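You operate a simulated robot arm through the tools that you are given. There is no shell and no other tool. Be economical: measure what you need, move in short steps, check, and stop when the job is done.

The job below is to be done with a simulated robot arm. You get a single attempt, and the scene is never put back.

## Task
Fetch the white roller shim and stand it on the end batt.

The check looks at the end state, three seconds after you hand in, the way a careful person would. Anything else that was tipped, shoved, dropped, spilled or broken makes it a failure.

## Robot
A 6-joint arm with a two-finger parallel gripper on a trunk, on a base that drives. Base frame: it is fixed to the floor where the robot stands at the start and does not move with it; the origin is under the middle of the robot, x ahead of it, y to its left, z up. Readings come in mm, rad, newtons and seconds.
With the tool pointing down near the work surface it reaches from about 320 to 700 mm from the robot's upright axis, wherever it stands. Its first joint turns from -2.897 to 2.897 rad. Places, roughly: end batt [1000, 800, 700]. Payload 4.1 kg.
The TCP is the grasp point between the finger pads, 23 mm short of the fingertips. In the tool frame z runs along the fingers and y along their closing line. Largest opening 94 mm; finger width 38, thickness 10; the body of the gripper, 54 by 96 mm, starts 39 mm behind the TCP.
Orientation is that of the tool frame in the base frame, as a unit quaternion [w, x, y, z]. With the fingers straight down and closing along the base's y, the tool's x points along the base's -x, its y along +y and its z along -z.

## Interface
- The arm moves only by the tool send_rows. Its argument "rows" is a list of rows, each a list of 7 numbers: the shift along the base's x, y, z in units of 40 mm (1.0 is 40 mm), then the turn, a rotation vector about the base's x, y, z in units of 8 degrees (1.0 is 8 degrees), then the finger opening in mm, from 0 to 94. In form: [[x, y, z, wx, wy, wz, jaw], ...]. A call has 1 to 20 rows; each row shifts and turns the commanded pose from where the row before left it. A call with a number of a shift or a turn outside -1 to 1 is refused whole. Rows are played at 5 a second. More than 50 mm and 0.15 rad between two rows, or a gripper value outside its range, and nothing of the call is played. A pose out of reach is approached as far as the arm can. The call stops where the force on the tool passes 40 N (or 10 N more than at its start, if that is more) or the arm is blocked; 0.2 s more then pass. The fingers move at their own pace (about 45 mm/s each) and stop on an object; they squeeze with about 39 N. The grip force told is the motor's: it shows also when the fingers shut on nothing. Time passes only in rows, and 0.2 s behind the last, so rows that do not move let the fingers close. The reply holds the time, the measured pose of the TCP, the force on the tool along the base axes, the opening and the grip force, in the units named above and with some noise.
- Cameras (640 x 400 px; columns grow to the right, rows downward): "scene" is now at [18.5, 152.5, 1432]; the picture's right is [-0.17, -0.99, 0.00], its down [-0.71, 0.12, -0.70] and it looks along [0.69, -0.12, -0.72] (base axes); focal length 270 px, centre (320, 200). "wrist" rides on the gripper at [86, 16, -74] in the tool frame; the picture's right is [-0.18, 0.98, 0.00], its down [-0.58, -0.11, -0.81] and it looks along [-0.79, -0.15, 0.59] (tool axes); focal length 243 px, centre (320, 200).
- grab_frame(camera): a new picture of that camera. It takes no simulated time.
- raise_lower(by): slides the trunk up (or, below 0, down) by that many mm; the arm and the scene camera ride with it, the base frame stays. It gives what a move gives, with no picture.
- roll_base(legs): drives the robot by 1 to 6 legs, each [ahead, turn to the left] in mm and rad, along the robot's own axes; the way and the turn of a leg run together, so that a leg with both is an arc; at most 1500 mm and 3.142 rad a leg. The arm and the cameras ride along, it lands a little off, and it stops where it bumps. It gives what a move gives.
- turn_head(pan, tilt): turns the head with the scene camera to pan (to the left, within 2.705 rad either way) and tilt (down, from -0.506 to 1.204), counted from straight ahead of the robot. It gives what a move gives.
- point_at(camera, pixels): for up to 12 pixels [column, row] of the newest picture of that camera ("zoom" is the newest enlarged one), the place [x, y, z] in the base frame of the surface seen there, good to about 3 mm. It takes no simulated time.
- zoom(camera, box): a new picture of the part [left, top, right, bottom] of that camera's present view, enlarged. It takes no simulated time.
- finish_job(): hands the job in; it is judged then, once.

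Keep the steps short. Do not move on a guess: measure, check each grasp and each placing, and mend mistakes. In all there are 80 turns and 68 pictures (those below and enlarged ones count). Leave the gripper open and the arm clear of the work at the hand-in unless told otherwise, and finish with a single line.

The tools are called after ">>>" as a command line: name --pt "numbers of a row" for each row, then --argument value for the rest, lists and objects as JSON in quotes. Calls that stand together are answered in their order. send_rows: Moves the arm, as the interface text tells. Its arguments: {"type":"object","properties":{"rows":{"type":"array"}},"required":["rows"]} The other tools are called the same way: raise_lower (by) slides the trunk up or down; roll_base (legs) drives the base; turn_head (pan, tilt) turns the head that bears the scene camera; grab_frame (camera) takes a picture; point_at (camera, pixels) gives the place of the surface under pixels of a picture; zoom (camera, box) takes an enlarged picture of a part of a camera's view; finish_job () hands the job in.

At the start:

```text
clock: 0.0
ee_pos: [343.8, 118.0, 1031.4]
tcp_rot: [-0.001, 0.0, 1.0, 0.0]
wrist_force: [0.1, -0.2, 0.1]
gripper_width: 94.0
gripper_force: 0.0
trunk travel left (down, up): [-400.0, 190.0]
robot x, y, heading: [-1.0, -1.2, -0.001]
head pan, tilt: [-0.171, 0.801]
```

scene: 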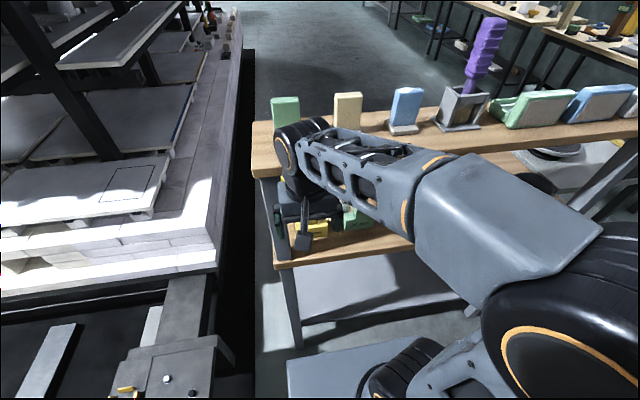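
wrist: 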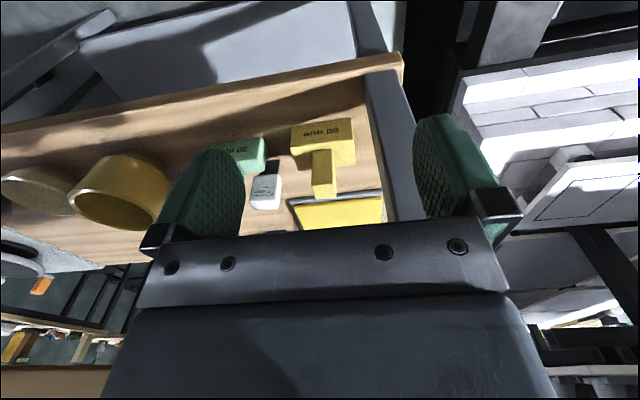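

The wrist picture shows a small white piece near (266,188), beside yellow and green blocks. I'll enlarge that area and the scene view.

>>> zoom --camera "wrist" --box '[200, 100, 420, 238]'

>>> zoom --camera "scene" --box '[0, 0, 260, 220]'

>>> point_at --camera "wrist" --pixels '[[266, 188], [268, 168], [318, 135], [322, 175], [235, 150], [340, 212], [385, 150], [300, 85], [120, 190], [266, 205]]'

```text
2.90 times, centred on (310, 169) of wrist
```

zoom: 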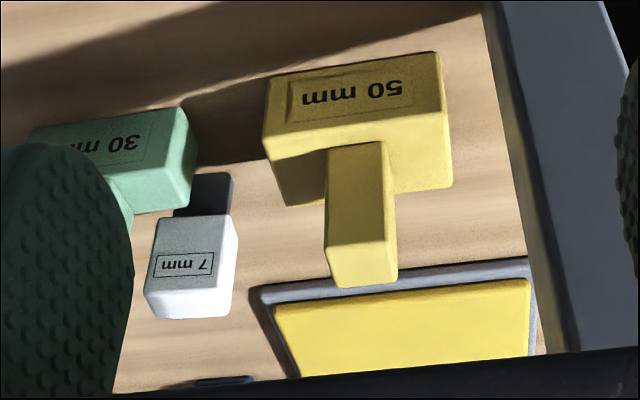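

```text
1.82 times, centred on (130, 110) of scene
```

zoom: 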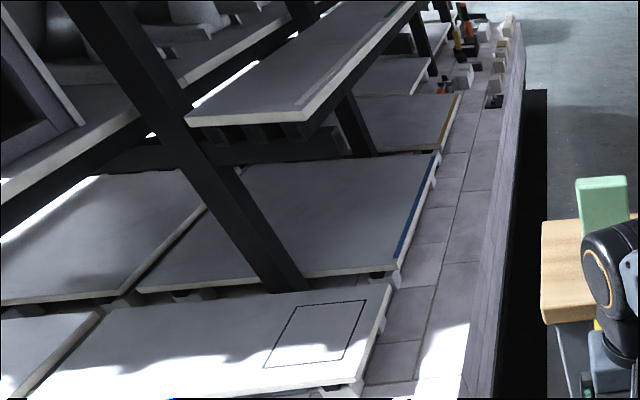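

```text
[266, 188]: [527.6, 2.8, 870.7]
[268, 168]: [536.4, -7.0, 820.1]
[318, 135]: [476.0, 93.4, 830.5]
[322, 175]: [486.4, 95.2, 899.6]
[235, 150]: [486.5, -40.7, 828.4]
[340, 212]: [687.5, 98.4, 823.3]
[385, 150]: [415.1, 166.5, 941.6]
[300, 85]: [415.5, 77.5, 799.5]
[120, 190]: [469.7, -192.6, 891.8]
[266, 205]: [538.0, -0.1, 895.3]
```

The white piece is marked "7 mm", and a white block stands on a dark foot. An outlined square is visible on the near kiln shelf. I'll turn the head to look at both more clearly.

>>> point_at --camera "scene" --pixels '[[128, 182], [120, 167], [153, 165], [138, 198], [107, 203], [285, 110], [348, 108], [405, 105], [258, 170], [280, 262], [212, 265], [180, 175]]'

>>> turn_head --pan 0.6 --tilt 0.6

>>> grab_frame --camera "scene"

```text
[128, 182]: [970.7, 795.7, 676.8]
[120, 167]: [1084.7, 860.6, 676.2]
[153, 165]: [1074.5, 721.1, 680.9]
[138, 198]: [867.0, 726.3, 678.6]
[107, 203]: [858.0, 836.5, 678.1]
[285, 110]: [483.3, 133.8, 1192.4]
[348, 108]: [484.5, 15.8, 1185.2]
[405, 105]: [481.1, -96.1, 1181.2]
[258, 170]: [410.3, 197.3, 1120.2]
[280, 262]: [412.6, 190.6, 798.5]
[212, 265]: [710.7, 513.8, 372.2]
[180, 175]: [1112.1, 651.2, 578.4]
```

```text
clock: 1.1
ee_pos: [343.1, 119.0, 1031.9]
tcp_rot: [0.001, 0.0, 1.0, -0.001]
wrist_force: [0.8, -0.6, 0.2]
gripper_width: 93.8
gripper_force: 0.0
trunk travel left (down, up): [-400.0, 190.0]
robot x, y, heading: [2.0, -1.2, 0.002]
head pan, tilt: [0.6, 0.6]
```

```text
63 pictures are left
```

scene: 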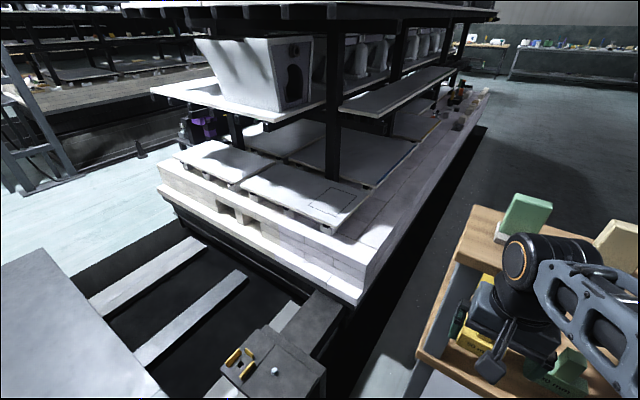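

The end batt with its outlined square is at about (330,203), on the kiln car corner at z≈678. I'll enlarge that.

>>> zoom --camera "scene" --box '[150, 60, 470, 260]'

>>> point_at --camera "scene" --pixels '[[330, 202], [340, 228], [370, 189], [270, 165], [240, 187], [333, 130], [325, 102], [340, 110], [332, 178], [365, 305], [295, 295], [270, 372]]'

```text
2.00 times, centred on (310, 160) of scene
```

zoom: 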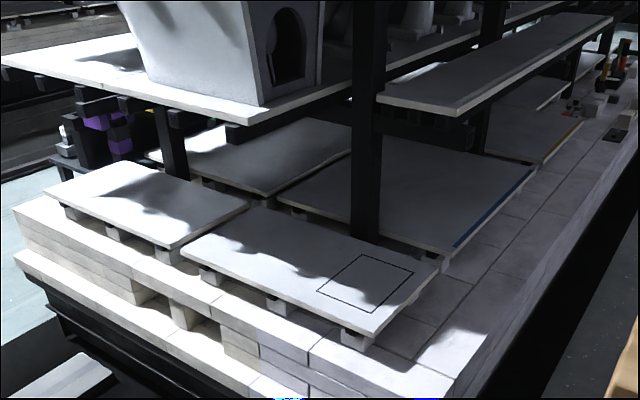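

```text
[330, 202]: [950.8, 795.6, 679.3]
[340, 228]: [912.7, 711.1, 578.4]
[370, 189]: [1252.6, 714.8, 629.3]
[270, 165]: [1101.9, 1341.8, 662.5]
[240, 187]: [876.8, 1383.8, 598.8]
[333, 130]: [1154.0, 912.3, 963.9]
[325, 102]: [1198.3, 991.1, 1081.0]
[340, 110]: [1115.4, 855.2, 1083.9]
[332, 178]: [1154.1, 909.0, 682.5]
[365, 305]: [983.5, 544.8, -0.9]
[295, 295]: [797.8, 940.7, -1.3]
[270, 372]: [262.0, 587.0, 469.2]
```

The batt is clear, with the square around (970,785,678). Next I'll look over the table for every white candidate.

>>> turn_head --pan -0.7 --tilt 0.75

>>> grab_frame --camera "scene"

```text
clock: 2.6
ee_pos: [344.4, 118.7, 1032.5]
tcp_rot: [0.001, 0.0, 1.0, 0.0]
wrist_force: [0.4, -0.6, 0.2]
gripper_width: 94.0
gripper_force: 0.0
trunk travel left (down, up): [-400.0, 190.0]
robot x, y, heading: [2.2, -2.2, 0.004]
head pan, tilt: [-0.7, 0.75]
```

```text
61 pictures are left
```

scene: 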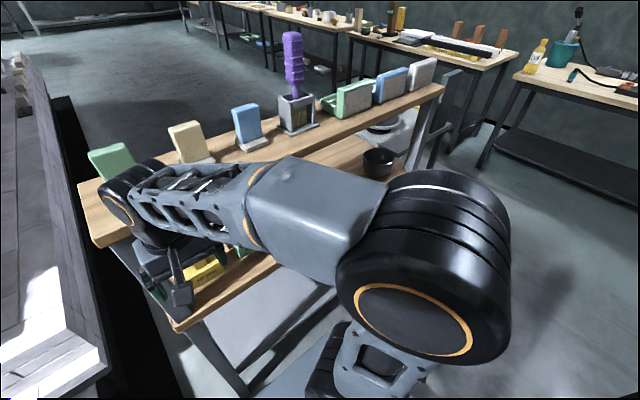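

>>> zoom --camera "scene" --box '[70, 20, 450, 258]'

>>> point_at --camera "scene" --pixels '[[418, 75], [405, 85], [385, 90], [355, 97], [245, 125], [295, 60], [310, 125], [105, 160], [95, 230], [430, 92], [270, 145], [180, 325]]'

```text
1.68 times, centred on (260, 139) of scene
```

zoom: 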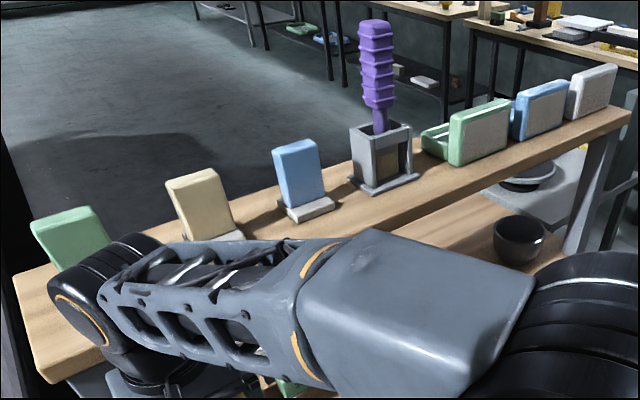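

```text
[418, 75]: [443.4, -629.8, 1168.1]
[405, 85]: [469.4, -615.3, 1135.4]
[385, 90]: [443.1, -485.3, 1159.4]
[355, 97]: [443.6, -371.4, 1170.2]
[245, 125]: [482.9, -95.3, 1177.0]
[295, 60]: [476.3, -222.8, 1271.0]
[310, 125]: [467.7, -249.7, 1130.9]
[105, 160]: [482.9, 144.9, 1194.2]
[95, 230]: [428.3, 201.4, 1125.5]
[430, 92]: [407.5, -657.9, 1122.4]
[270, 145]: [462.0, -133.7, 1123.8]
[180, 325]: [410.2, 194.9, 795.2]
```

The items on the upper board (z≈1120) look like sponges. The shims ("7 mm", "30 mm", "50 mm") are on the lower deck under that board. I'll move the arm sideways (-y) in free air for a better wrist view.

>>> send_rows --pt "0 -0.7 -0.3 0 0 0 94" --pt "0 -0.7 -0.3 0 0 0 94" --pt "0 -0.7 -0.3 0 0 0 94"

>>> grab_frame --camera "wrist"

>>> zoom --camera "wrist" --box '[220, 60, 450, 210]'

```text
clock: 3.4
ee_pos: [343.7, 34.1, 996.2]
tcp_rot: [0.0, -0.001, 1.0, 0.0]
wrist_force: [0.1, 0.5, 1.5]
gripper_width: 93.9
gripper_force: 0.1
trunk travel left (down, up): [-400.0, 190.0]
robot x, y, heading: [0.3, 0.8, 0.001]
head pan, tilt: [-0.7, 0.75]
```

```text
59 pictures are left
```

wrist: 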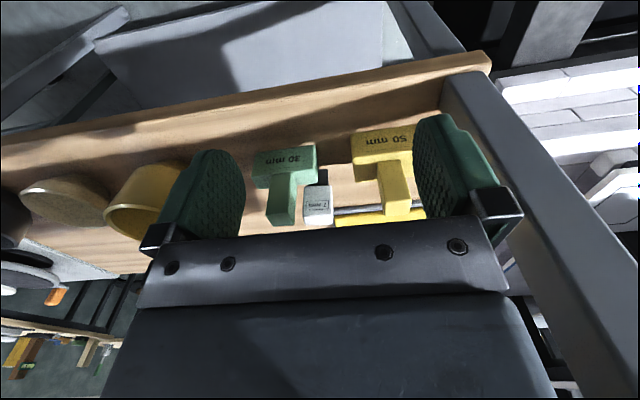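

```text
2.67 times, centred on (335, 135) of wrist
```

zoom: 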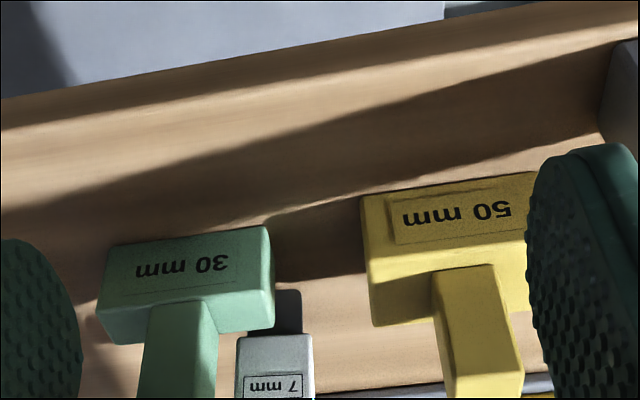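

The white shim stands between the green 30 mm and yellow 50 mm shims, and the board hangs over all of them. I'll need a level approach, so first I'll check behind and beside the robot for room to back off.

>>> turn_head --pan 2.7 --tilt 0.7

>>> grab_frame --camera "scene"

>>> turn_head --pan 1.5 --tilt 0.7

>>> grab_frame --camera "scene"

```text
clock: 6.2
ee_pos: [344.8, 34.7, 996.3]
tcp_rot: [0.0, 0.0, 1.0, 0.0]
wrist_force: [0.0, 0.6, 0.0]
gripper_width: 93.8
gripper_force: 0.0
trunk travel left (down, up): [-400.0, 190.0]
robot x, y, heading: [2.4, 3.6, -0.003]
head pan, tilt: [2.7, 0.7]
```

```text
57 pictures are left
```

scene: 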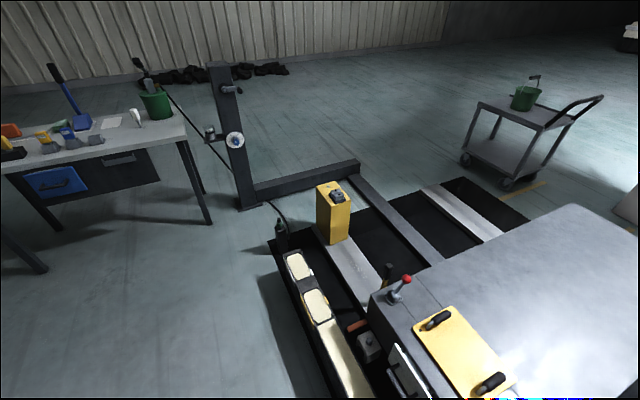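

```text
clock: 7.7
ee_pos: [344.3, 34.7, 997.1]
tcp_rot: [0.0, -0.001, 1.0, 0.0]
wrist_force: [0.1, -0.5, 0.0]
gripper_width: 93.8
gripper_force: 0.0
trunk travel left (down, up): [-400.0, 190.0]
robot x, y, heading: [-1.6, -2.5, 0.0]
head pan, tilt: [1.499, 0.7]
```

```text
56 pictures are left
```

scene: 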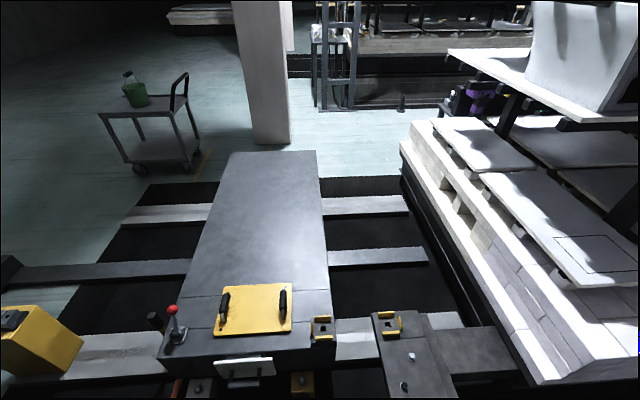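

There's a pusher machine to my left and rear. I'll measure its extents.

>>> point_at --camera "scene" --pixels '[[165, 360], [330, 345], [405, 392], [440, 330], [505, 340], [535, 385], [240, 160], [320, 160], [30, 360], [390, 270], [420, 360], [50, 275]]'

>>> turn_head --pan 1.5 --tilt 1.2

>>> grab_frame --camera "scene"

```text
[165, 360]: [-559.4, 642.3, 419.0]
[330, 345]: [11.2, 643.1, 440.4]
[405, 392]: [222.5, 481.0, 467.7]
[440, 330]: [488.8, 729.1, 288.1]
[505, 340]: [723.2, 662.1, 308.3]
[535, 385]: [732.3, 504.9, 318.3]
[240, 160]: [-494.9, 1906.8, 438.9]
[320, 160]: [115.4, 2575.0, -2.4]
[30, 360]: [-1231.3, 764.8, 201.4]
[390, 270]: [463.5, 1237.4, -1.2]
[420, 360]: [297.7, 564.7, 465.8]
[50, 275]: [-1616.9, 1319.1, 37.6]
```

```text
clock: 8.6
ee_pos: [343.6, 34.2, 994.2]
tcp_rot: [0.0, -0.001, 1.0, 0.0]
wrist_force: [-0.7, -0.4, 0.4]
gripper_width: 94.0
gripper_force: 0.0
trunk travel left (down, up): [-400.0, 190.0]
robot x, y, heading: [2.3, 1.8, -0.0]
head pan, tilt: [1.499, 1.201]
```

```text
55 pictures are left
```

scene: 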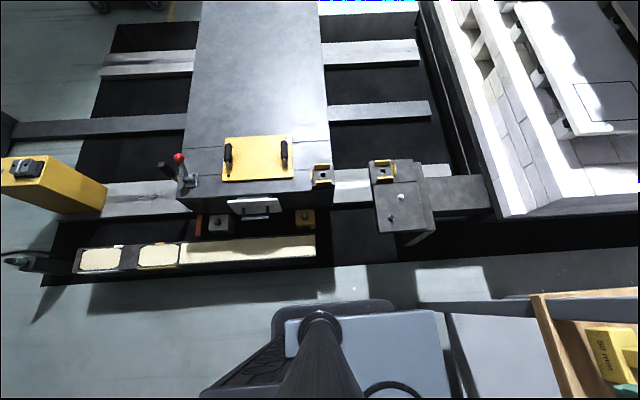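

I'll measure the robot's own footprint, the table front and the machine's near edge.

>>> point_at --camera "scene" --pixels '[[435, 315], [450, 390], [500, 350], [535, 297], [290, 325], [250, 340], [380, 225], [430, 235], [200, 270], [60, 285], [550, 212], [470, 330]]'

>>> turn_head --pan 0.5 --tilt 1.2

>>> grab_frame --camera "scene"

```text
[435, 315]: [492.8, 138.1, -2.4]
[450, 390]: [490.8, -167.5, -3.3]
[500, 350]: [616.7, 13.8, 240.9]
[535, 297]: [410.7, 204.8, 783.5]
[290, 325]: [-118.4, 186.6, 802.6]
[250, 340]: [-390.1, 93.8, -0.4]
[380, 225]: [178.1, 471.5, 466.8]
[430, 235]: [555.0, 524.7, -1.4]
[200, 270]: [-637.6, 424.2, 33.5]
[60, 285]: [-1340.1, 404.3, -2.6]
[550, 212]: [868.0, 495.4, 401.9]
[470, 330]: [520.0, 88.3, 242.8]
```

```text
clock: 9.8
ee_pos: [343.3, 35.8, 994.7]
tcp_rot: [0.0, 0.0, 1.0, 0.0]
wrist_force: [0.2, -0.5, 0.1]
gripper_width: 94.0
gripper_force: 0.0
trunk travel left (down, up): [-400.0, 190.0]
robot x, y, heading: [2.2, -0.9, -0.004]
head pan, tilt: [0.499, 1.201]
```

```text
54 pictures are left
```

scene: 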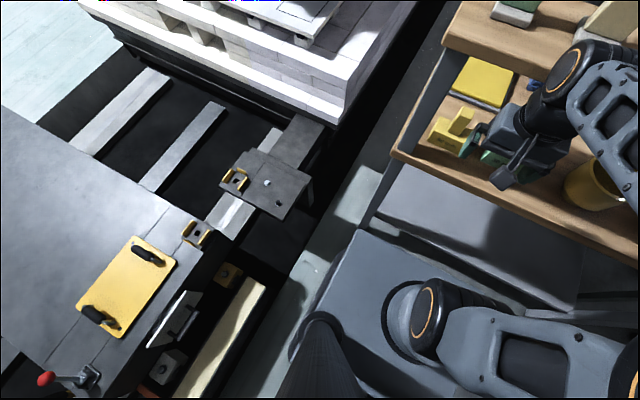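

>>> point_at --camera "scene" --pixels '[[358, 234], [372, 250], [440, 260], [500, 300], [560, 318], [325, 285], [300, 345], [340, 260], [400, 170], [390, 215], [320, 195], [397, 150]]'

>>> zoom --camera "scene" --box '[380, 20, 640, 220]'

```text
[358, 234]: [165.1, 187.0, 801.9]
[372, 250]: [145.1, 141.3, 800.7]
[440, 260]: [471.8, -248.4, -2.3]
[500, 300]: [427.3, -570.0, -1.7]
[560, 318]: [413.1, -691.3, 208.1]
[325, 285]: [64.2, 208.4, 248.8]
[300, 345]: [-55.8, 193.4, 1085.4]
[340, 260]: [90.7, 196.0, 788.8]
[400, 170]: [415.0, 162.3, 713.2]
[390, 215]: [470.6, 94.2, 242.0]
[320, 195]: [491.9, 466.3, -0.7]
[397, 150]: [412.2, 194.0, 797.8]
```

```text
2.00 times, centred on (510, 120) of scene
```

zoom: 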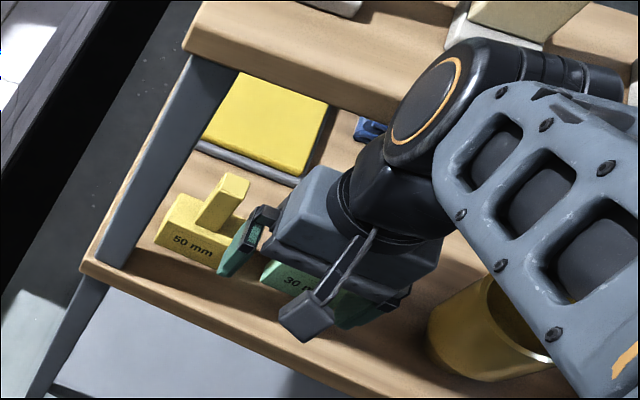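

The table's front edge is at x≈412, the robot's own deck ends at x≈165, and the floor behind is clear. I'll back off 250 mm so I can turn the wrist level without touching the upper board.

>>> roll_base --legs '[[-250, 0]]'

>>> turn_head --pan 0.0 --tilt 0.8

>>> grab_frame --camera "scene"

```text
clock: 11.7
ee_pos: [91.8, 33.0, 994.8]
tcp_rot: [0.001, -0.001, 1.0, 0.001]
wrist_force: [-0.4, 0.0, -0.6]
gripper_width: 94.1
gripper_force: 0.1
trunk travel left (down, up): [-400.0, 190.0]
robot x, y, heading: [-252.5, 2.6, -0.0]
head pan, tilt: [0.499, 1.201]
```

```text
clock: 12.6
ee_pos: [91.5, 35.1, 995.7]
tcp_rot: [0.0, 0.0, 1.0, 0.0]
wrist_force: [0.4, 0.0, 0.5]
gripper_width: 93.9
gripper_force: 0.0
trunk travel left (down, up): [-400.0, 190.0]
robot x, y, heading: [-254.6, 1.5, -0.003]
head pan, tilt: [0.0, 0.799]
```

```text
52 pictures are left
```

scene: 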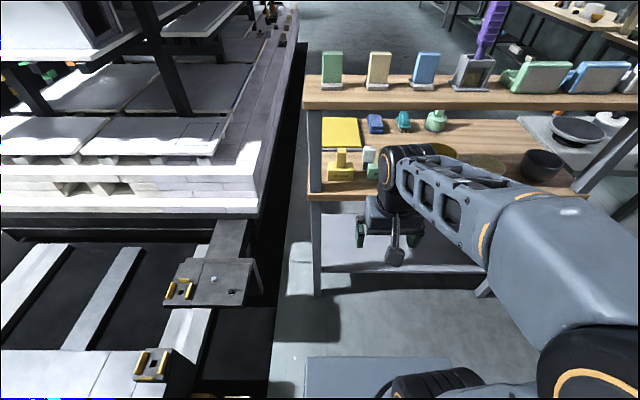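

The deck is in view now. I'll enlarge it.

>>> zoom --camera "scene" --box '[300, 90, 460, 210]'

>>> point_at --camera "scene" --pixels '[[340, 88], [340, 104], [340, 112], [340, 132], [318, 130], [315, 190], [368, 153], [369, 168], [340, 172], [330, 195], [435, 110], [560, 160]]'

```text
3.33 times, centred on (380, 150) of scene
```

zoom: 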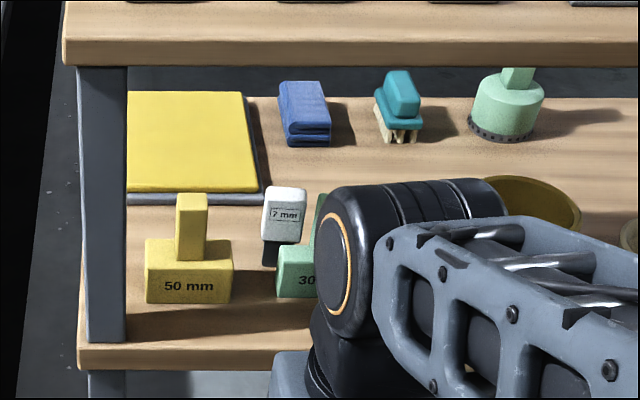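

```text
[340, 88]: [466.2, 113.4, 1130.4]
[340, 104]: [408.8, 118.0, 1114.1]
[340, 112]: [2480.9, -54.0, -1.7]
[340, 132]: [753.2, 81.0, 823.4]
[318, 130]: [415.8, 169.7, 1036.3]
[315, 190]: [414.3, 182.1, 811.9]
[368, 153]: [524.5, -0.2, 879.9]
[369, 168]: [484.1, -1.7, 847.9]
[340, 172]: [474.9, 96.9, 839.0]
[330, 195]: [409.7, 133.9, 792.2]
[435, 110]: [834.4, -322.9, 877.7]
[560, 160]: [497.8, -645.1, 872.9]
```

>>> zoom --camera "scene" --box '[335, 125, 395, 175]'

>>> point_at --camera "zoom" --pixels '[[360, 240], [360, 275], [330, 215], [390, 220], [345, 345], [375, 330], [345, 375], [380, 300], [120, 190], [400, 350], [340, 300], [365, 225]]'

```text
8.00 times, centred on (365, 150) of scene
```

zoom: 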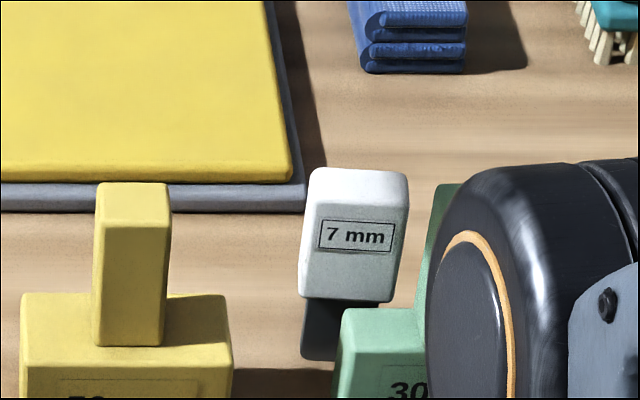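

```text
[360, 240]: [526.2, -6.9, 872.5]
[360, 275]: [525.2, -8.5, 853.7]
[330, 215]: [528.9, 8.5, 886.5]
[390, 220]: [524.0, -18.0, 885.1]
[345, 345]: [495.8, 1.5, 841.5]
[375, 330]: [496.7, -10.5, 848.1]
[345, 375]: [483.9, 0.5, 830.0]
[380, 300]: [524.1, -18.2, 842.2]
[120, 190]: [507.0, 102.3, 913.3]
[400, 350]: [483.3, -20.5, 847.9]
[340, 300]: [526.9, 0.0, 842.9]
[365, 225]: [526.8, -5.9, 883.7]
```

The white head spans about y -22..14, z 840..905, with its front at x≈526. Now I'll turn the wrist in free air, first half a turn about the vertical.

>>> send_rows --pt "0.3 0 0 0 0 1 94" --pt "0.3 0 0 0 0 1 94" --pt "0.3 0 0 0 0 1 94" --pt "0.3 0 0 0 0 1 94" --pt "0.3 0 0 0 0 1 94" --pt "0.3 0 0 0 0 1 94" --pt "0.3 0 0 0 0 1 94" --pt "0.3 0 0 0 0 1 94" --pt "0 0 0 0 0 1 94" --pt "0 0 0 0 0 1 94" --pt "0 0 0 0 0 1 94"

```text
clock: 15.0
ee_pos: [187.7, 33.2, 996.3]
tcp_rot: [0.0, -0.696, 0.718, 0.0]
wrist_force: [0.2, 0.5, 0.1]
gripper_width: 93.9
gripper_force: 0.0
trunk travel left (down, up): [-400.0, 190.0]
robot x, y, heading: [-252.7, 3.2, 0.0]
head pan, tilt: [0.0, 0.799]
```

>>> send_rows --pt "0 0 0 0 0 1 94" --pt "0 0 0 0 0 1 94" --pt "0 0 0 0 0 1 94" --pt "0 0 0 0 0 1 94" --pt "0 0 0 0 0 1 94" --pt "0 0 0 0 0 1 94" --pt "0 0 0 0 0 1 94" --pt "0 0 0 0 0 1 94" --pt "0 0 0 0 0 1 94" --pt "0 0 0 0 0 1 94" --pt "0 0 0 0 0 1 94" --pt "0 0 0 0 0 0.5 94"

```text
clock: 17.6
ee_pos: [186.2, 47.4, 994.9]
tcp_rot: [0.002, 1.0, -0.002, 0.0]
wrist_force: [0.0, -0.4, 0.8]
gripper_width: 94.1
gripper_force: 0.0
out of reach, approached as far as the arm can: row 12
trunk travel left (down, up): [-400.0, 190.0]
robot x, y, heading: [-251.1, -0.5, -0.001]
head pan, tilt: [0.0, 0.799]
```

Half turn done, though near some limit (y is off by 14 mm). Next is the pitch up to level, while moving forward in free air.

>>> send_rows --pt "0.4 0 0 0 -1 0 94" --pt "0.4 0 0 0 -1 0 94" --pt "0.4 0 0 0 -1 0 94" --pt "0.4 0 0 0 -1 0 94"

```text
clock: 18.6
ee_pos: [250.8, 46.7, 995.3]
tcp_rot: [0.0, 0.961, 0.0, 0.277]
wrist_force: [0.6, -1.3, 0.1]
gripper_width: 94.2
gripper_force: 0.0
trunk travel left (down, up): [-400.0, 190.0]
robot x, y, heading: [-255.7, -1.7, 0.002]
head pan, tilt: [0.0, 0.799]
```

>>> send_rows --pt "0.3 0 0 0 -1 0 94" --pt "0.3 0 0 0 -1 0 94" --pt "0.3 0 0 0 -1 0 94" --pt "0.3 0 0 0 -1 0 94" --pt "0.3 0 0 0 -1 0 94" --pt "0.3 0 0 0 -1 0 94" --pt "0.2 0 0 0 -1 0 94" --pt "0 0 0 0 -0.25 0 94"

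>>> grab_frame --camera "scene"

>>> grab_frame --camera "wrist"

```text
clock: 20.4
ee_pos: [309.9, 34.9, 993.6]
tcp_rot: [0.026, 0.786, -0.019, 0.617]
wrist_force: [0.0, 0.1, -0.1]
gripper_width: 94.2
gripper_force: 0.0
out of reach, approached as far as the arm can: row 3, 4, 5
trunk travel left (down, up): [-400.0, 190.0]
robot x, y, heading: [-253.5, 0.5, -0.002]
head pan, tilt: [0.0, 0.799]
```

```text
49 pictures are left
```

scene: 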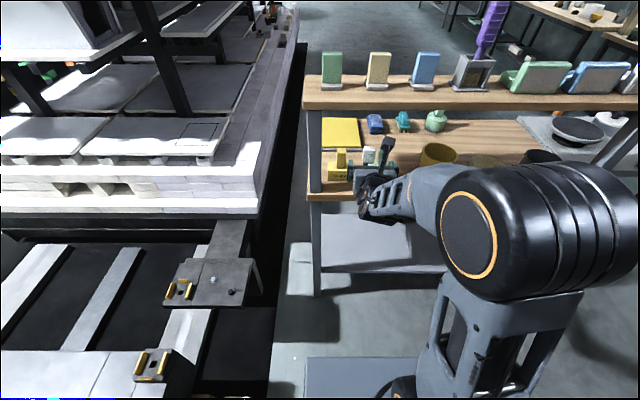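

```text
48 pictures are left
```

wrist: 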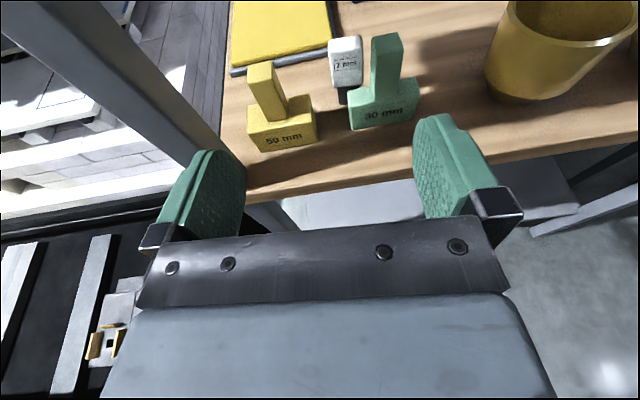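

A clear view: "7 mm" at (346,62) stands behind and between "50 mm" and "30 mm". I'll let the arm settle and enlarge the picture.

>>> send_rows --pt "0 0 0 0 0 0 94" --pt "0 0 0 0 0 0 94"

>>> zoom --camera "wrist" --box '[220, 10, 450, 160]'

>>> point_at --camera "zoom" --pixels '[[345, 95], [345, 130], [320, 140], [375, 140], [345, 85], [345, 215], [340, 235], [345, 260], [180, 250], [440, 220], [460, 150], [100, 200]]'

```text
clock: 21.0
ee_pos: [309.9, 33.8, 993.5]
tcp_rot: [0.028, 0.787, -0.021, 0.616]
wrist_force: [-0.6, 0.3, 1.2]
gripper_width: 94.2
gripper_force: 0.0
trunk travel left (down, up): [-400.0, 190.0]
robot x, y, heading: [-249.7, -2.9, -0.003]
head pan, tilt: [0.0, 0.799]
```

```text
2.67 times, centred on (335, 85) of wrist
```

zoom: 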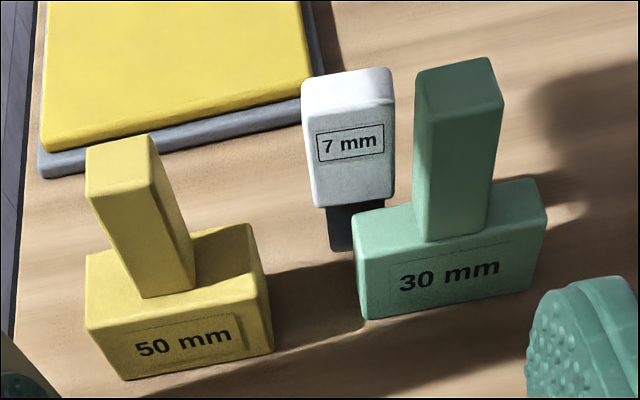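

```text
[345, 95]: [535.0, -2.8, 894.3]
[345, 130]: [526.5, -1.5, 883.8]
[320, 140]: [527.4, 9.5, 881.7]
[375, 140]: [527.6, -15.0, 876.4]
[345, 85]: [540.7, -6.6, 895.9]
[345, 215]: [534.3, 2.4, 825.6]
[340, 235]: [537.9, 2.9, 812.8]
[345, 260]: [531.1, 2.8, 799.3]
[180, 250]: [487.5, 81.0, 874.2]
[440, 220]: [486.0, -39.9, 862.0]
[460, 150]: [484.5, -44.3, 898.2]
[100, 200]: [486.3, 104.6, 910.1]
```

The white head is about 526..550 in x, -20..14 in y and 838..895 in z, standing on a narrow dark foot. The green stem is close on its right, so I'll measure that gap precisely.

>>> point_at --camera "zoom" --pixels '[[420, 150], [420, 200], [485, 200], [455, 68], [475, 70], [360, 230], [375, 215], [390, 130], [305, 110], [314, 195], [390, 195], [260, 300]]'

>>> point_at --camera "wrist" --pixels '[[343, 40], [352, 40], [335, 42], [358, 42], [345, 46], [400, 38], [388, 36], [260, 66], [525, 80], [335, 78]]'

```text
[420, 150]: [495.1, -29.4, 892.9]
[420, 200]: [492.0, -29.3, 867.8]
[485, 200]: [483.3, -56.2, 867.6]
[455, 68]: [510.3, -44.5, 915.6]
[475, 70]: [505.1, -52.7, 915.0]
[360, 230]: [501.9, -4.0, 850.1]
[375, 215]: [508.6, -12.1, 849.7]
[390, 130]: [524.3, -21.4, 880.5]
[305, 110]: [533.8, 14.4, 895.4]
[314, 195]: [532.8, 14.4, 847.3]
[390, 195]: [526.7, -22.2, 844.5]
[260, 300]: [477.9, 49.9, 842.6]
```

```text
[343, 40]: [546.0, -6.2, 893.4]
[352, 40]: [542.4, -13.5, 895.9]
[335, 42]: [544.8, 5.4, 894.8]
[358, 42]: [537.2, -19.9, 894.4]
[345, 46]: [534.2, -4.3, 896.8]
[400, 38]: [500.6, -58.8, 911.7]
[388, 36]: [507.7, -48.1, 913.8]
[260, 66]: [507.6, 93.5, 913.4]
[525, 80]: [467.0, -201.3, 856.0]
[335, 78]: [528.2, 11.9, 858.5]
```

A straight approach from this side would catch the green stem: its left face is at y≈-29 and the white head's side is at y≈-22, leaving only 7 mm for a 10 mm finger. Approaching from the table's back looks much better, and it is also nearer the batt. I'll survey the way around the right end.

>>> turn_head --pan -0.9 --tilt 0.6

>>> grab_frame --camera "scene"

>>> turn_head --pan -0.3 --tilt 0.4

>>> grab_frame --camera "scene"

```text
clock: 22.2
ee_pos: [310.6, 34.4, 993.6]
tcp_rot: [0.027, 0.787, -0.02, 0.616]
wrist_force: [0.5, 0.2, 0.8]
gripper_width: 94.0
gripper_force: 0.0
trunk travel left (down, up): [-400.0, 190.0]
robot x, y, heading: [-254.7, 1.5, 0.001]
head pan, tilt: [-0.901, 0.6]
```

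```text
46 pictures are left
```

scene: 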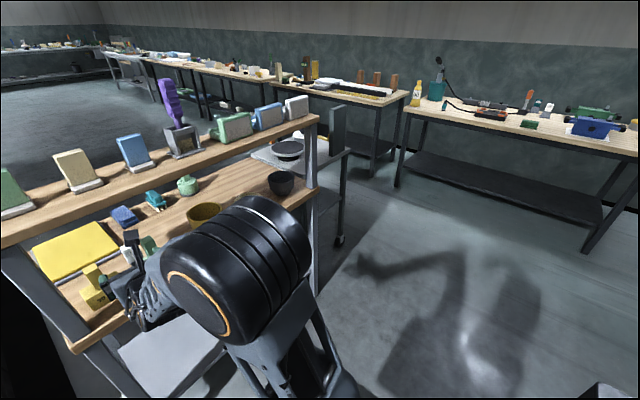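

```text
clock: 23.2
ee_pos: [309.6, 35.3, 993.4]
tcp_rot: [0.027, 0.787, -0.02, 0.616]
wrist_force: [0.0, 0.4, 0.4]
gripper_width: 93.9
gripper_force: 0.0
trunk travel left (down, up): [-400.0, 190.0]
robot x, y, heading: [-252.5, 0.5, 0.0]
head pan, tilt: [-0.3, 0.4]
```

```text
45 pictures are left
```

scene: 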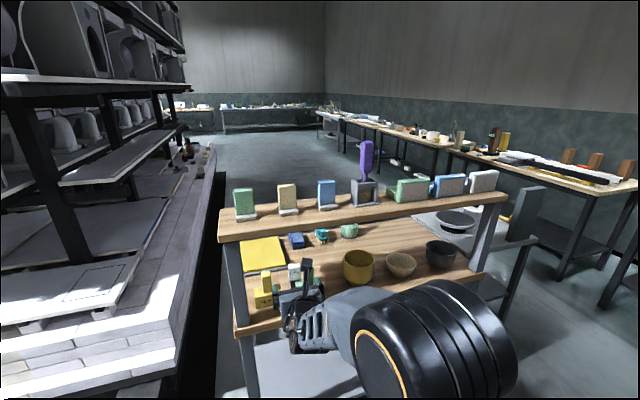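

>>> point_at --camera "scene" --pixels '[[505, 315], [535, 238], [525, 190], [563, 275], [603, 300], [590, 185], [425, 228], [445, 145], [480, 160], [300, 160], [205, 145], [470, 270]]'

>>> turn_head --pan -1.3 --tilt 0.7

>>> grab_frame --camera "scene"

```text
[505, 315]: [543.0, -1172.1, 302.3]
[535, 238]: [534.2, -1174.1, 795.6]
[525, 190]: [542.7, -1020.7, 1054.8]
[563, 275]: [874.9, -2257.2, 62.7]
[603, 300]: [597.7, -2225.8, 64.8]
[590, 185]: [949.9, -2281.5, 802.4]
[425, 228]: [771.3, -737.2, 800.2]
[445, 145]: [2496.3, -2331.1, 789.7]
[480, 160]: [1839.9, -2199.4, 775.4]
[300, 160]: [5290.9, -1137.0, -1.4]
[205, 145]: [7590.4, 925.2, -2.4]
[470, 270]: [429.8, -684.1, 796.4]
```

```text
clock: 24.5
ee_pos: [310.0, 34.2, 992.9]
tcp_rot: [0.028, 0.787, -0.021, 0.616]
wrist_force: [-0.1, -0.4, -0.6]
gripper_width: 93.9
gripper_force: 0.0
trunk travel left (down, up): [-400.0, 190.0]
robot x, y, heading: [-250.0, -3.2, -0.0]
head pan, tilt: [-1.3, 0.7]
```

```text
44 pictures are left
```

scene: 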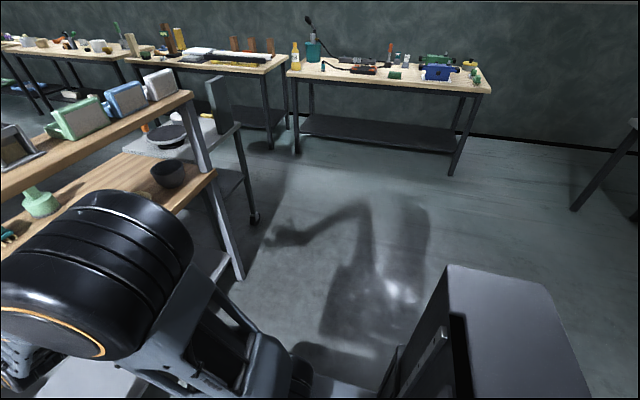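

The route is clear: the table's right end is at y≈-740, a cart reaches y≈-1175, and the side benches start at y≈-2230. I'll pull the arm in slightly, then arc right and drive along -y.

>>> send_rows --pt "-0.8 0 0.5 0 0 0 94" --pt "-0.8 0 0.5 0 0 0 94" --pt "-0.8 0 0.5 0 0 0 94"

>>> roll_base --legs '[[300, -1.571], [1200, 0]]'

>>> turn_head --pan 1.2 --tilt 0.5

>>> grab_frame --camera "scene"

```text
clock: 25.3
ee_pos: [212.9, 33.2, 1054.0]
tcp_rot: [0.027, 0.787, -0.02, 0.616]
wrist_force: [-0.1, 0.3, 0.4]
gripper_width: 93.8
gripper_force: 0.0
trunk travel left (down, up): [-400.0, 190.0]
robot x, y, heading: [-253.2, -0.9, -0.001]
head pan, tilt: [-1.3, 0.7]
```

```text
clock: 35.1
ee_pos: [-40.9, -1842.9, 1054.6]
tcp_rot: [-0.457, -0.539, 0.574, -0.414]
wrist_force: [-0.3, 0.0, -0.6]
gripper_width: 94.0
gripper_force: 0.0
trunk travel left (down, up): [-400.0, 190.0]
robot x, y, heading: [-72.1, -1372.5, -1.582]
head pan, tilt: [-1.3, 0.7]
```

```text
clock: 37.4
ee_pos: [-41.7, -1842.2, 1053.0]
tcp_rot: [-0.457, -0.539, 0.574, -0.414]
wrist_force: [0.4, -1.0, 0.3]
gripper_width: 94.0
gripper_force: 0.1
trunk travel left (down, up): [-400.0, 190.0]
robot x, y, heading: [-68.3, -1376.5, -1.586]
head pan, tilt: [1.201, 0.499]
```

```text
43 pictures are left
```

scene: 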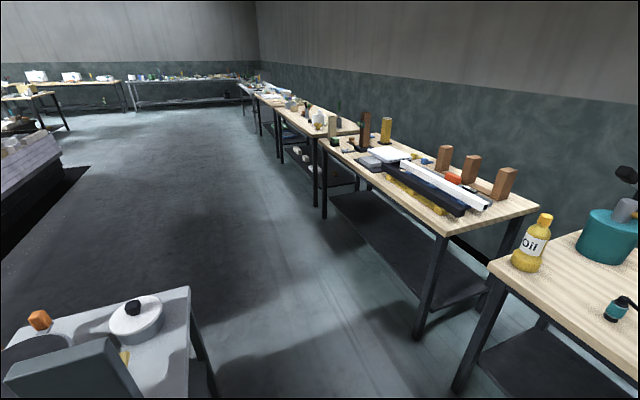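

>>> point_at --camera "scene" --pixels '[[495, 265], [540, 208], [322, 145], [190, 290], [210, 395], [100, 340], [440, 330]]'

```text
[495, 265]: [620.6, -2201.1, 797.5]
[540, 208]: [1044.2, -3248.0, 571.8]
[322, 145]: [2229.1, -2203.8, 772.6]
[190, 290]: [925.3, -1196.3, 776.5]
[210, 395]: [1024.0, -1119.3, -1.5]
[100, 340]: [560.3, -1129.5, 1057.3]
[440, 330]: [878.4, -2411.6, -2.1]
```

The cart spans x 540..925 with its edge at y≈-1196, and the benches start at y≈-2200. I'll drive between them along y≈-1650, then turn left behind the table.

>>> roll_base --legs '[[80, 0], [300, 1.586], [1250, 0], [300, 1.571]]'

>>> turn_head --pan 0.6 --tilt 0.5

>>> grab_frame --camera "scene"

```text
clock: 52.0
ee_pos: [1516.7, -990.3, 1053.9]
tcp_rot: [-0.419, 0.567, 0.546, 0.452]
wrist_force: [0.4, 0.1, 0.7]
gripper_width: 94.1
gripper_force: 0.0
trunk travel left (down, up): [-400.0, 190.0]
robot x, y, heading: [1557.6, -1455.7, 1.583]
head pan, tilt: [1.201, 0.499]
```

```text
clock: 53.0
ee_pos: [1517.6, -991.2, 1053.1]
tcp_rot: [-0.42, 0.567, 0.546, 0.452]
wrist_force: [-0.9, 0.7, -0.5]
gripper_width: 94.1
gripper_force: 0.1
trunk travel left (down, up): [-400.0, 190.0]
robot x, y, heading: [1560.6, -1455.5, 1.581]
head pan, tilt: [0.6, 0.499]
```

```text
42 pictures are left
```

scene: 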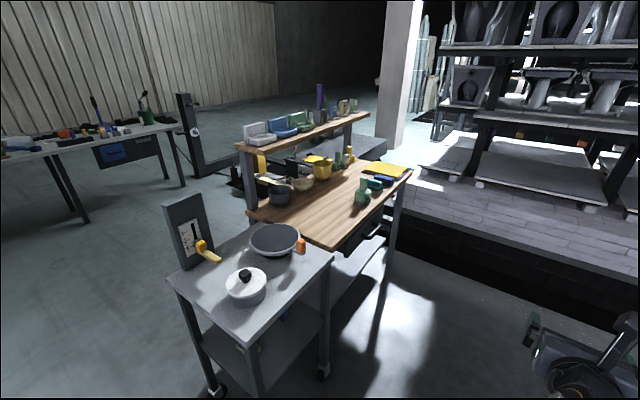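

The table's back is open. I'll drive alongside it and turn to face it from behind, keeping well clear.

>>> roll_base --legs '[[1250, 0], [300, 1.56]]'

>>> turn_head --pan 0.0 --tilt 0.7

>>> grab_frame --camera "scene"

>>> grab_frame --camera "wrist"

```text
clock: 63.2
ee_pos: [904.9, -39.8, 1053.8]
tcp_rot: [-0.617, 0.023, 0.786, 0.029]
wrist_force: [-0.6, 0.9, 0.2]
gripper_width: 93.7
gripper_force: 0.1
trunk travel left (down, up): [-400.0, 190.0]
robot x, y, heading: [1372.6, -5.9, 3.131]
head pan, tilt: [0.6, 0.499]
```

```text
clock: 64.2
ee_pos: [906.6, -40.6, 1053.4]
tcp_rot: [-0.616, 0.022, 0.787, 0.029]
wrist_force: [-0.2, 0.3, 0.4]
gripper_width: 93.9
gripper_force: 0.1
trunk travel left (down, up): [-400.0, 190.0]
robot x, y, heading: [1370.8, -7.5, 3.128]
head pan, tilt: [0.0, 0.7]
```

```text
41 pictures are left
```

scene: 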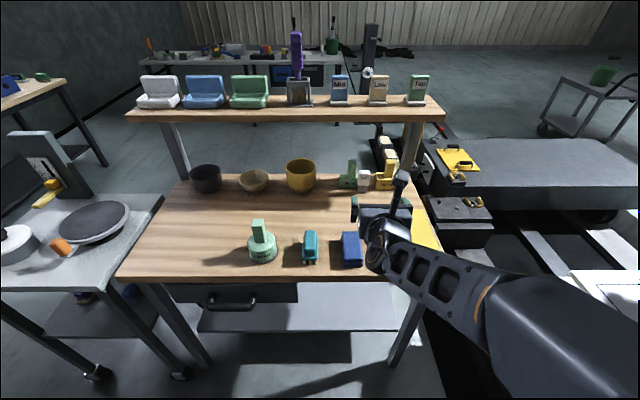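

```text
40 pictures are left
```

wrist: 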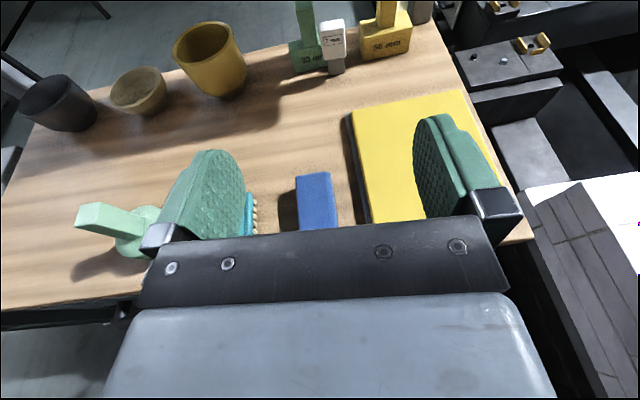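

From behind, the white "7 mm" shim is at wrist (333,40) with nothing in front of it. I'll enlarge and measure.

>>> zoom --camera "wrist" --box '[270, 0, 430, 100]'

>>> point_at --camera "zoom" --pixels '[[250, 100], [250, 160], [215, 130], [290, 130], [250, 90], [225, 225], [260, 225], [280, 225], [262, 270], [262, 250], [295, 200], [220, 195]]'

>>> point_at --camera "scene" --pixels '[[280, 119], [280, 112], [410, 118], [350, 237], [350, 265], [310, 240], [262, 230], [430, 230], [440, 278], [365, 180], [360, 190]]'

```text
4.00 times, centred on (350, 50) of wrist
```

zoom: 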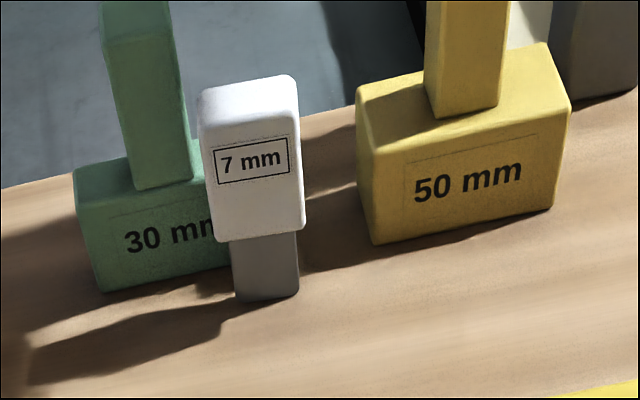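

```text
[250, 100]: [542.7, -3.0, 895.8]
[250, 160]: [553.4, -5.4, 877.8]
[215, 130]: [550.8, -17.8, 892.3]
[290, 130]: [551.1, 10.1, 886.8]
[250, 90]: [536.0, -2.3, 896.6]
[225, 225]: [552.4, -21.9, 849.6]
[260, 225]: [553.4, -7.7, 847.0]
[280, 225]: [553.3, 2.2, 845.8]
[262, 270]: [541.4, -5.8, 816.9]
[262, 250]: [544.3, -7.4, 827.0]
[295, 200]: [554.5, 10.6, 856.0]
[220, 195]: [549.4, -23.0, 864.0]
```

```text
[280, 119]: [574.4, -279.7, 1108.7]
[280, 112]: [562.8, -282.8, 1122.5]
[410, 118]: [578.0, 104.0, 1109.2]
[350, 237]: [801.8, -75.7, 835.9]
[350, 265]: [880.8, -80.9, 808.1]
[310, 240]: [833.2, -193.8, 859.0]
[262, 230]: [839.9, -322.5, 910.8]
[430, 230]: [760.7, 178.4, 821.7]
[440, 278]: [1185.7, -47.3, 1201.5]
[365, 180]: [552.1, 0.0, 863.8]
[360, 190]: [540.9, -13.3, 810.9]
```

The white head is x 526..553, y -23..13, z 840..896, on a thin foot roughly 7-10 mm thick and 26 mm wide. The upper board's back edge is at x≈578, z≥1100. I'll drive 250 mm forward, then square the tool (yaw +4°, roll -1°) and set the jaw to 60 mm.

>>> roll_base --legs '[[245, 0]]'

>>> send_rows --pt "0 0.5 0 -0.13 0 0.5 60" --pt "0 0.4 0 0 0 0 60" --pt "0 0 0 0 0 0 60"

```text
clock: 66.1
ee_pos: [666.9, -38.3, 1054.2]
tcp_rot: [-0.616, 0.022, 0.787, 0.029]
wrist_force: [0.2, 0.4, -0.1]
gripper_width: 94.2
gripper_force: 0.0
trunk travel left (down, up): [-400.0, 190.0]
robot x, y, heading: [1135.3, -6.6, 3.135]
head pan, tilt: [0.0, 0.7]
stopped in leg 1: the robot was blocked; the commanded pose is now the measured one
```

```text
clock: 66.9
ee_pos: [669.5, -29.4, 1059.6]
tcp_rot: [-0.615, 0.002, 0.788, 0.002]
wrist_force: [0.6, 0.9, 0.1]
gripper_width: 60.4
gripper_force: 0.1
out of reach, approached as far as the arm can: row 1, 2
trunk travel left (down, up): [-400.0, 190.0]
robot x, y, heading: [1132.7, -4.8, 3.125]
head pan, tilt: [0.0, 0.7]
```

The base bumped at x≈1135, probably on the table's underframe. I'll back off slightly and check nothing moved.

>>> roll_base --legs '[[-20, 0]]'

>>> grab_frame --camera "scene"

>>> grab_frame --camera "wrist"

```text
clock: 67.7
ee_pos: [689.6, -29.3, 1058.1]
tcp_rot: [-0.615, 0.002, 0.788, 0.002]
wrist_force: [-0.1, -1.0, -0.2]
gripper_width: 60.0
gripper_force: 0.1
trunk travel left (down, up): [-400.0, 190.0]
robot x, y, heading: [1151.9, -2.0, 3.13]
head pan, tilt: [0.0, 0.7]
```

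```text
38 pictures are left
```

scene: 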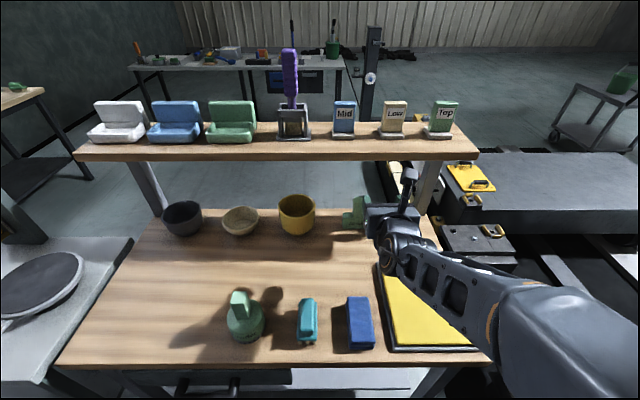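

```text
37 pictures are left
```

wrist: 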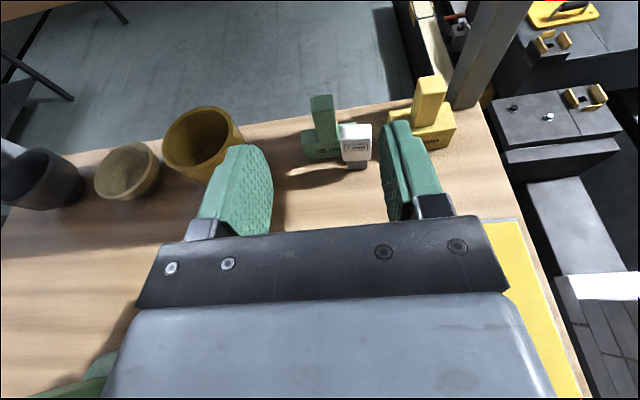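

Everything still stands. I'll re-measure the white head in the new wrist picture.

>>> zoom --camera "wrist" --box '[290, 70, 450, 180]'

>>> point_at --camera "wrist" --pixels '[[357, 130], [357, 155], [344, 150], [370, 150], [370, 134], [345, 136], [325, 115], [355, 166], [362, 166], [350, 166]]'

```text
3.64 times, centred on (370, 125) of wrist
```

zoom: 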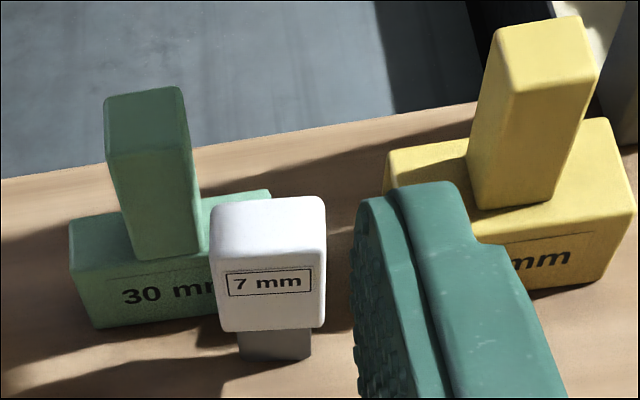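

```text
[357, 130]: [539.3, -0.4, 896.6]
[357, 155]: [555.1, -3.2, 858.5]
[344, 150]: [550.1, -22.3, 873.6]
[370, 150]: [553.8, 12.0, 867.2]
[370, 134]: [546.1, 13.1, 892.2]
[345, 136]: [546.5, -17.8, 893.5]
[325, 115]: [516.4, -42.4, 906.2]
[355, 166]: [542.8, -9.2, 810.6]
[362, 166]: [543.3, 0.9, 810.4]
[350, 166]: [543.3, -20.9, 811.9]
```

Unmoved: the head centre is (540,-4.5) and the green stem's back is at x≈516. I'll descend at x≈640, in front of the shim, lined up with y=-4.5.

>>> send_rows --pt "-0.25 0.2 -0.8 0 0 0 60" --pt "-0.25 0.2 -0.8 0 0 0 60" --pt "-0.25 0.2 -0.8 0 0 0 60" --pt "-0.25 0 -0.8 0 0 0 60" --pt "-0.25 0 -0.8 0 0 0 60" --pt "0 0 0 0 0 0 60"

>>> grab_frame --camera "wrist"

>>> grab_frame --camera "scene"

```text
clock: 69.1
ee_pos: [647.8, -65.6, 910.5]
tcp_rot: [-0.615, 0.004, 0.788, 0.004]
wrist_force: [-0.7, -0.2, 0.1]
gripper_width: 60.1
gripper_force: 0.1
out of reach, approached as far as the arm can: row 1, 2, 3, 4, 5
trunk travel left (down, up): [-400.0, 190.0]
robot x, y, heading: [1154.3, -9.4, 3.13]
head pan, tilt: [0.0, 0.7]
```

```text
35 pictures are left
```

wrist: 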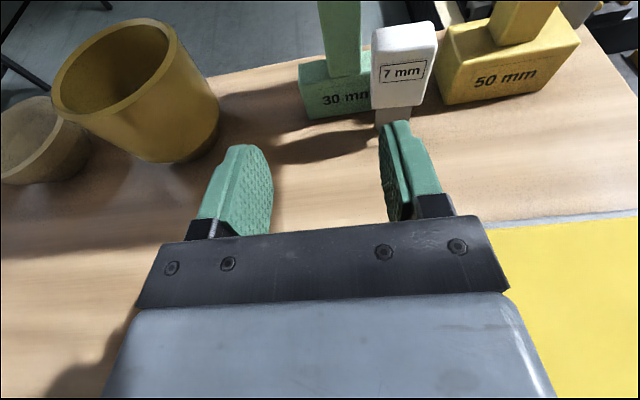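

```text
34 pictures are left
```

scene: 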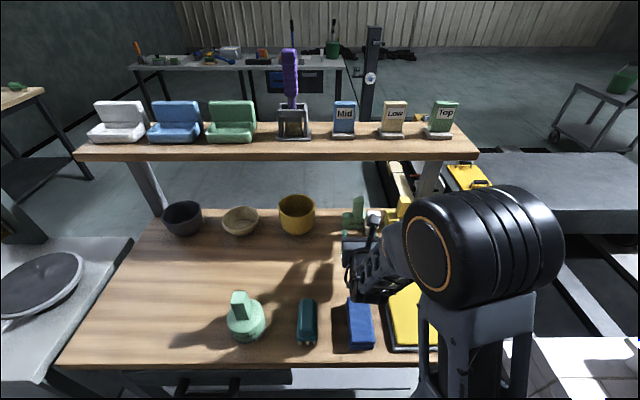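

The arm is too folded here, with the wrist close to the robot's axis, so it drifted in y. Nothing was touched. I'll back the base off 130 mm so the arm works further out, then correct the position.

>>> roll_base --legs '[[-130, 0]]'

>>> send_rows --pt "-0.9 0.3 0.6 0 0 0 60" --pt "-0.9 0.4 0.4 0 0 0 60" --pt "-0.7 0.4 0 0 0 0 60" --pt "0 0 0 0 0 0 60"

```text
clock: 70.4
ee_pos: [778.1, -67.1, 911.0]
tcp_rot: [-0.616, 0.004, 0.788, 0.005]
wrist_force: [0.4, -0.2, 0.2]
gripper_width: 60.0
gripper_force: 0.0
trunk travel left (down, up): [-400.0, 190.0]
robot x, y, heading: [1284.8, -3.9, 3.127]
head pan, tilt: [0.0, 0.7]
```

```text
clock: 71.4
ee_pos: [679.9, -60.8, 959.8]
tcp_rot: [-0.615, 0.009, 0.788, 0.01]
wrist_force: [-1.1, 1.1, -0.9]
gripper_width: 60.1
gripper_force: 0.1
out of reach, approached as far as the arm can: row 1, 2, 3
trunk travel left (down, up): [-400.0, 190.0]
robot x, y, heading: [1279.8, -6.4, 3.127]
head pan, tilt: [0.0, 0.7]
```

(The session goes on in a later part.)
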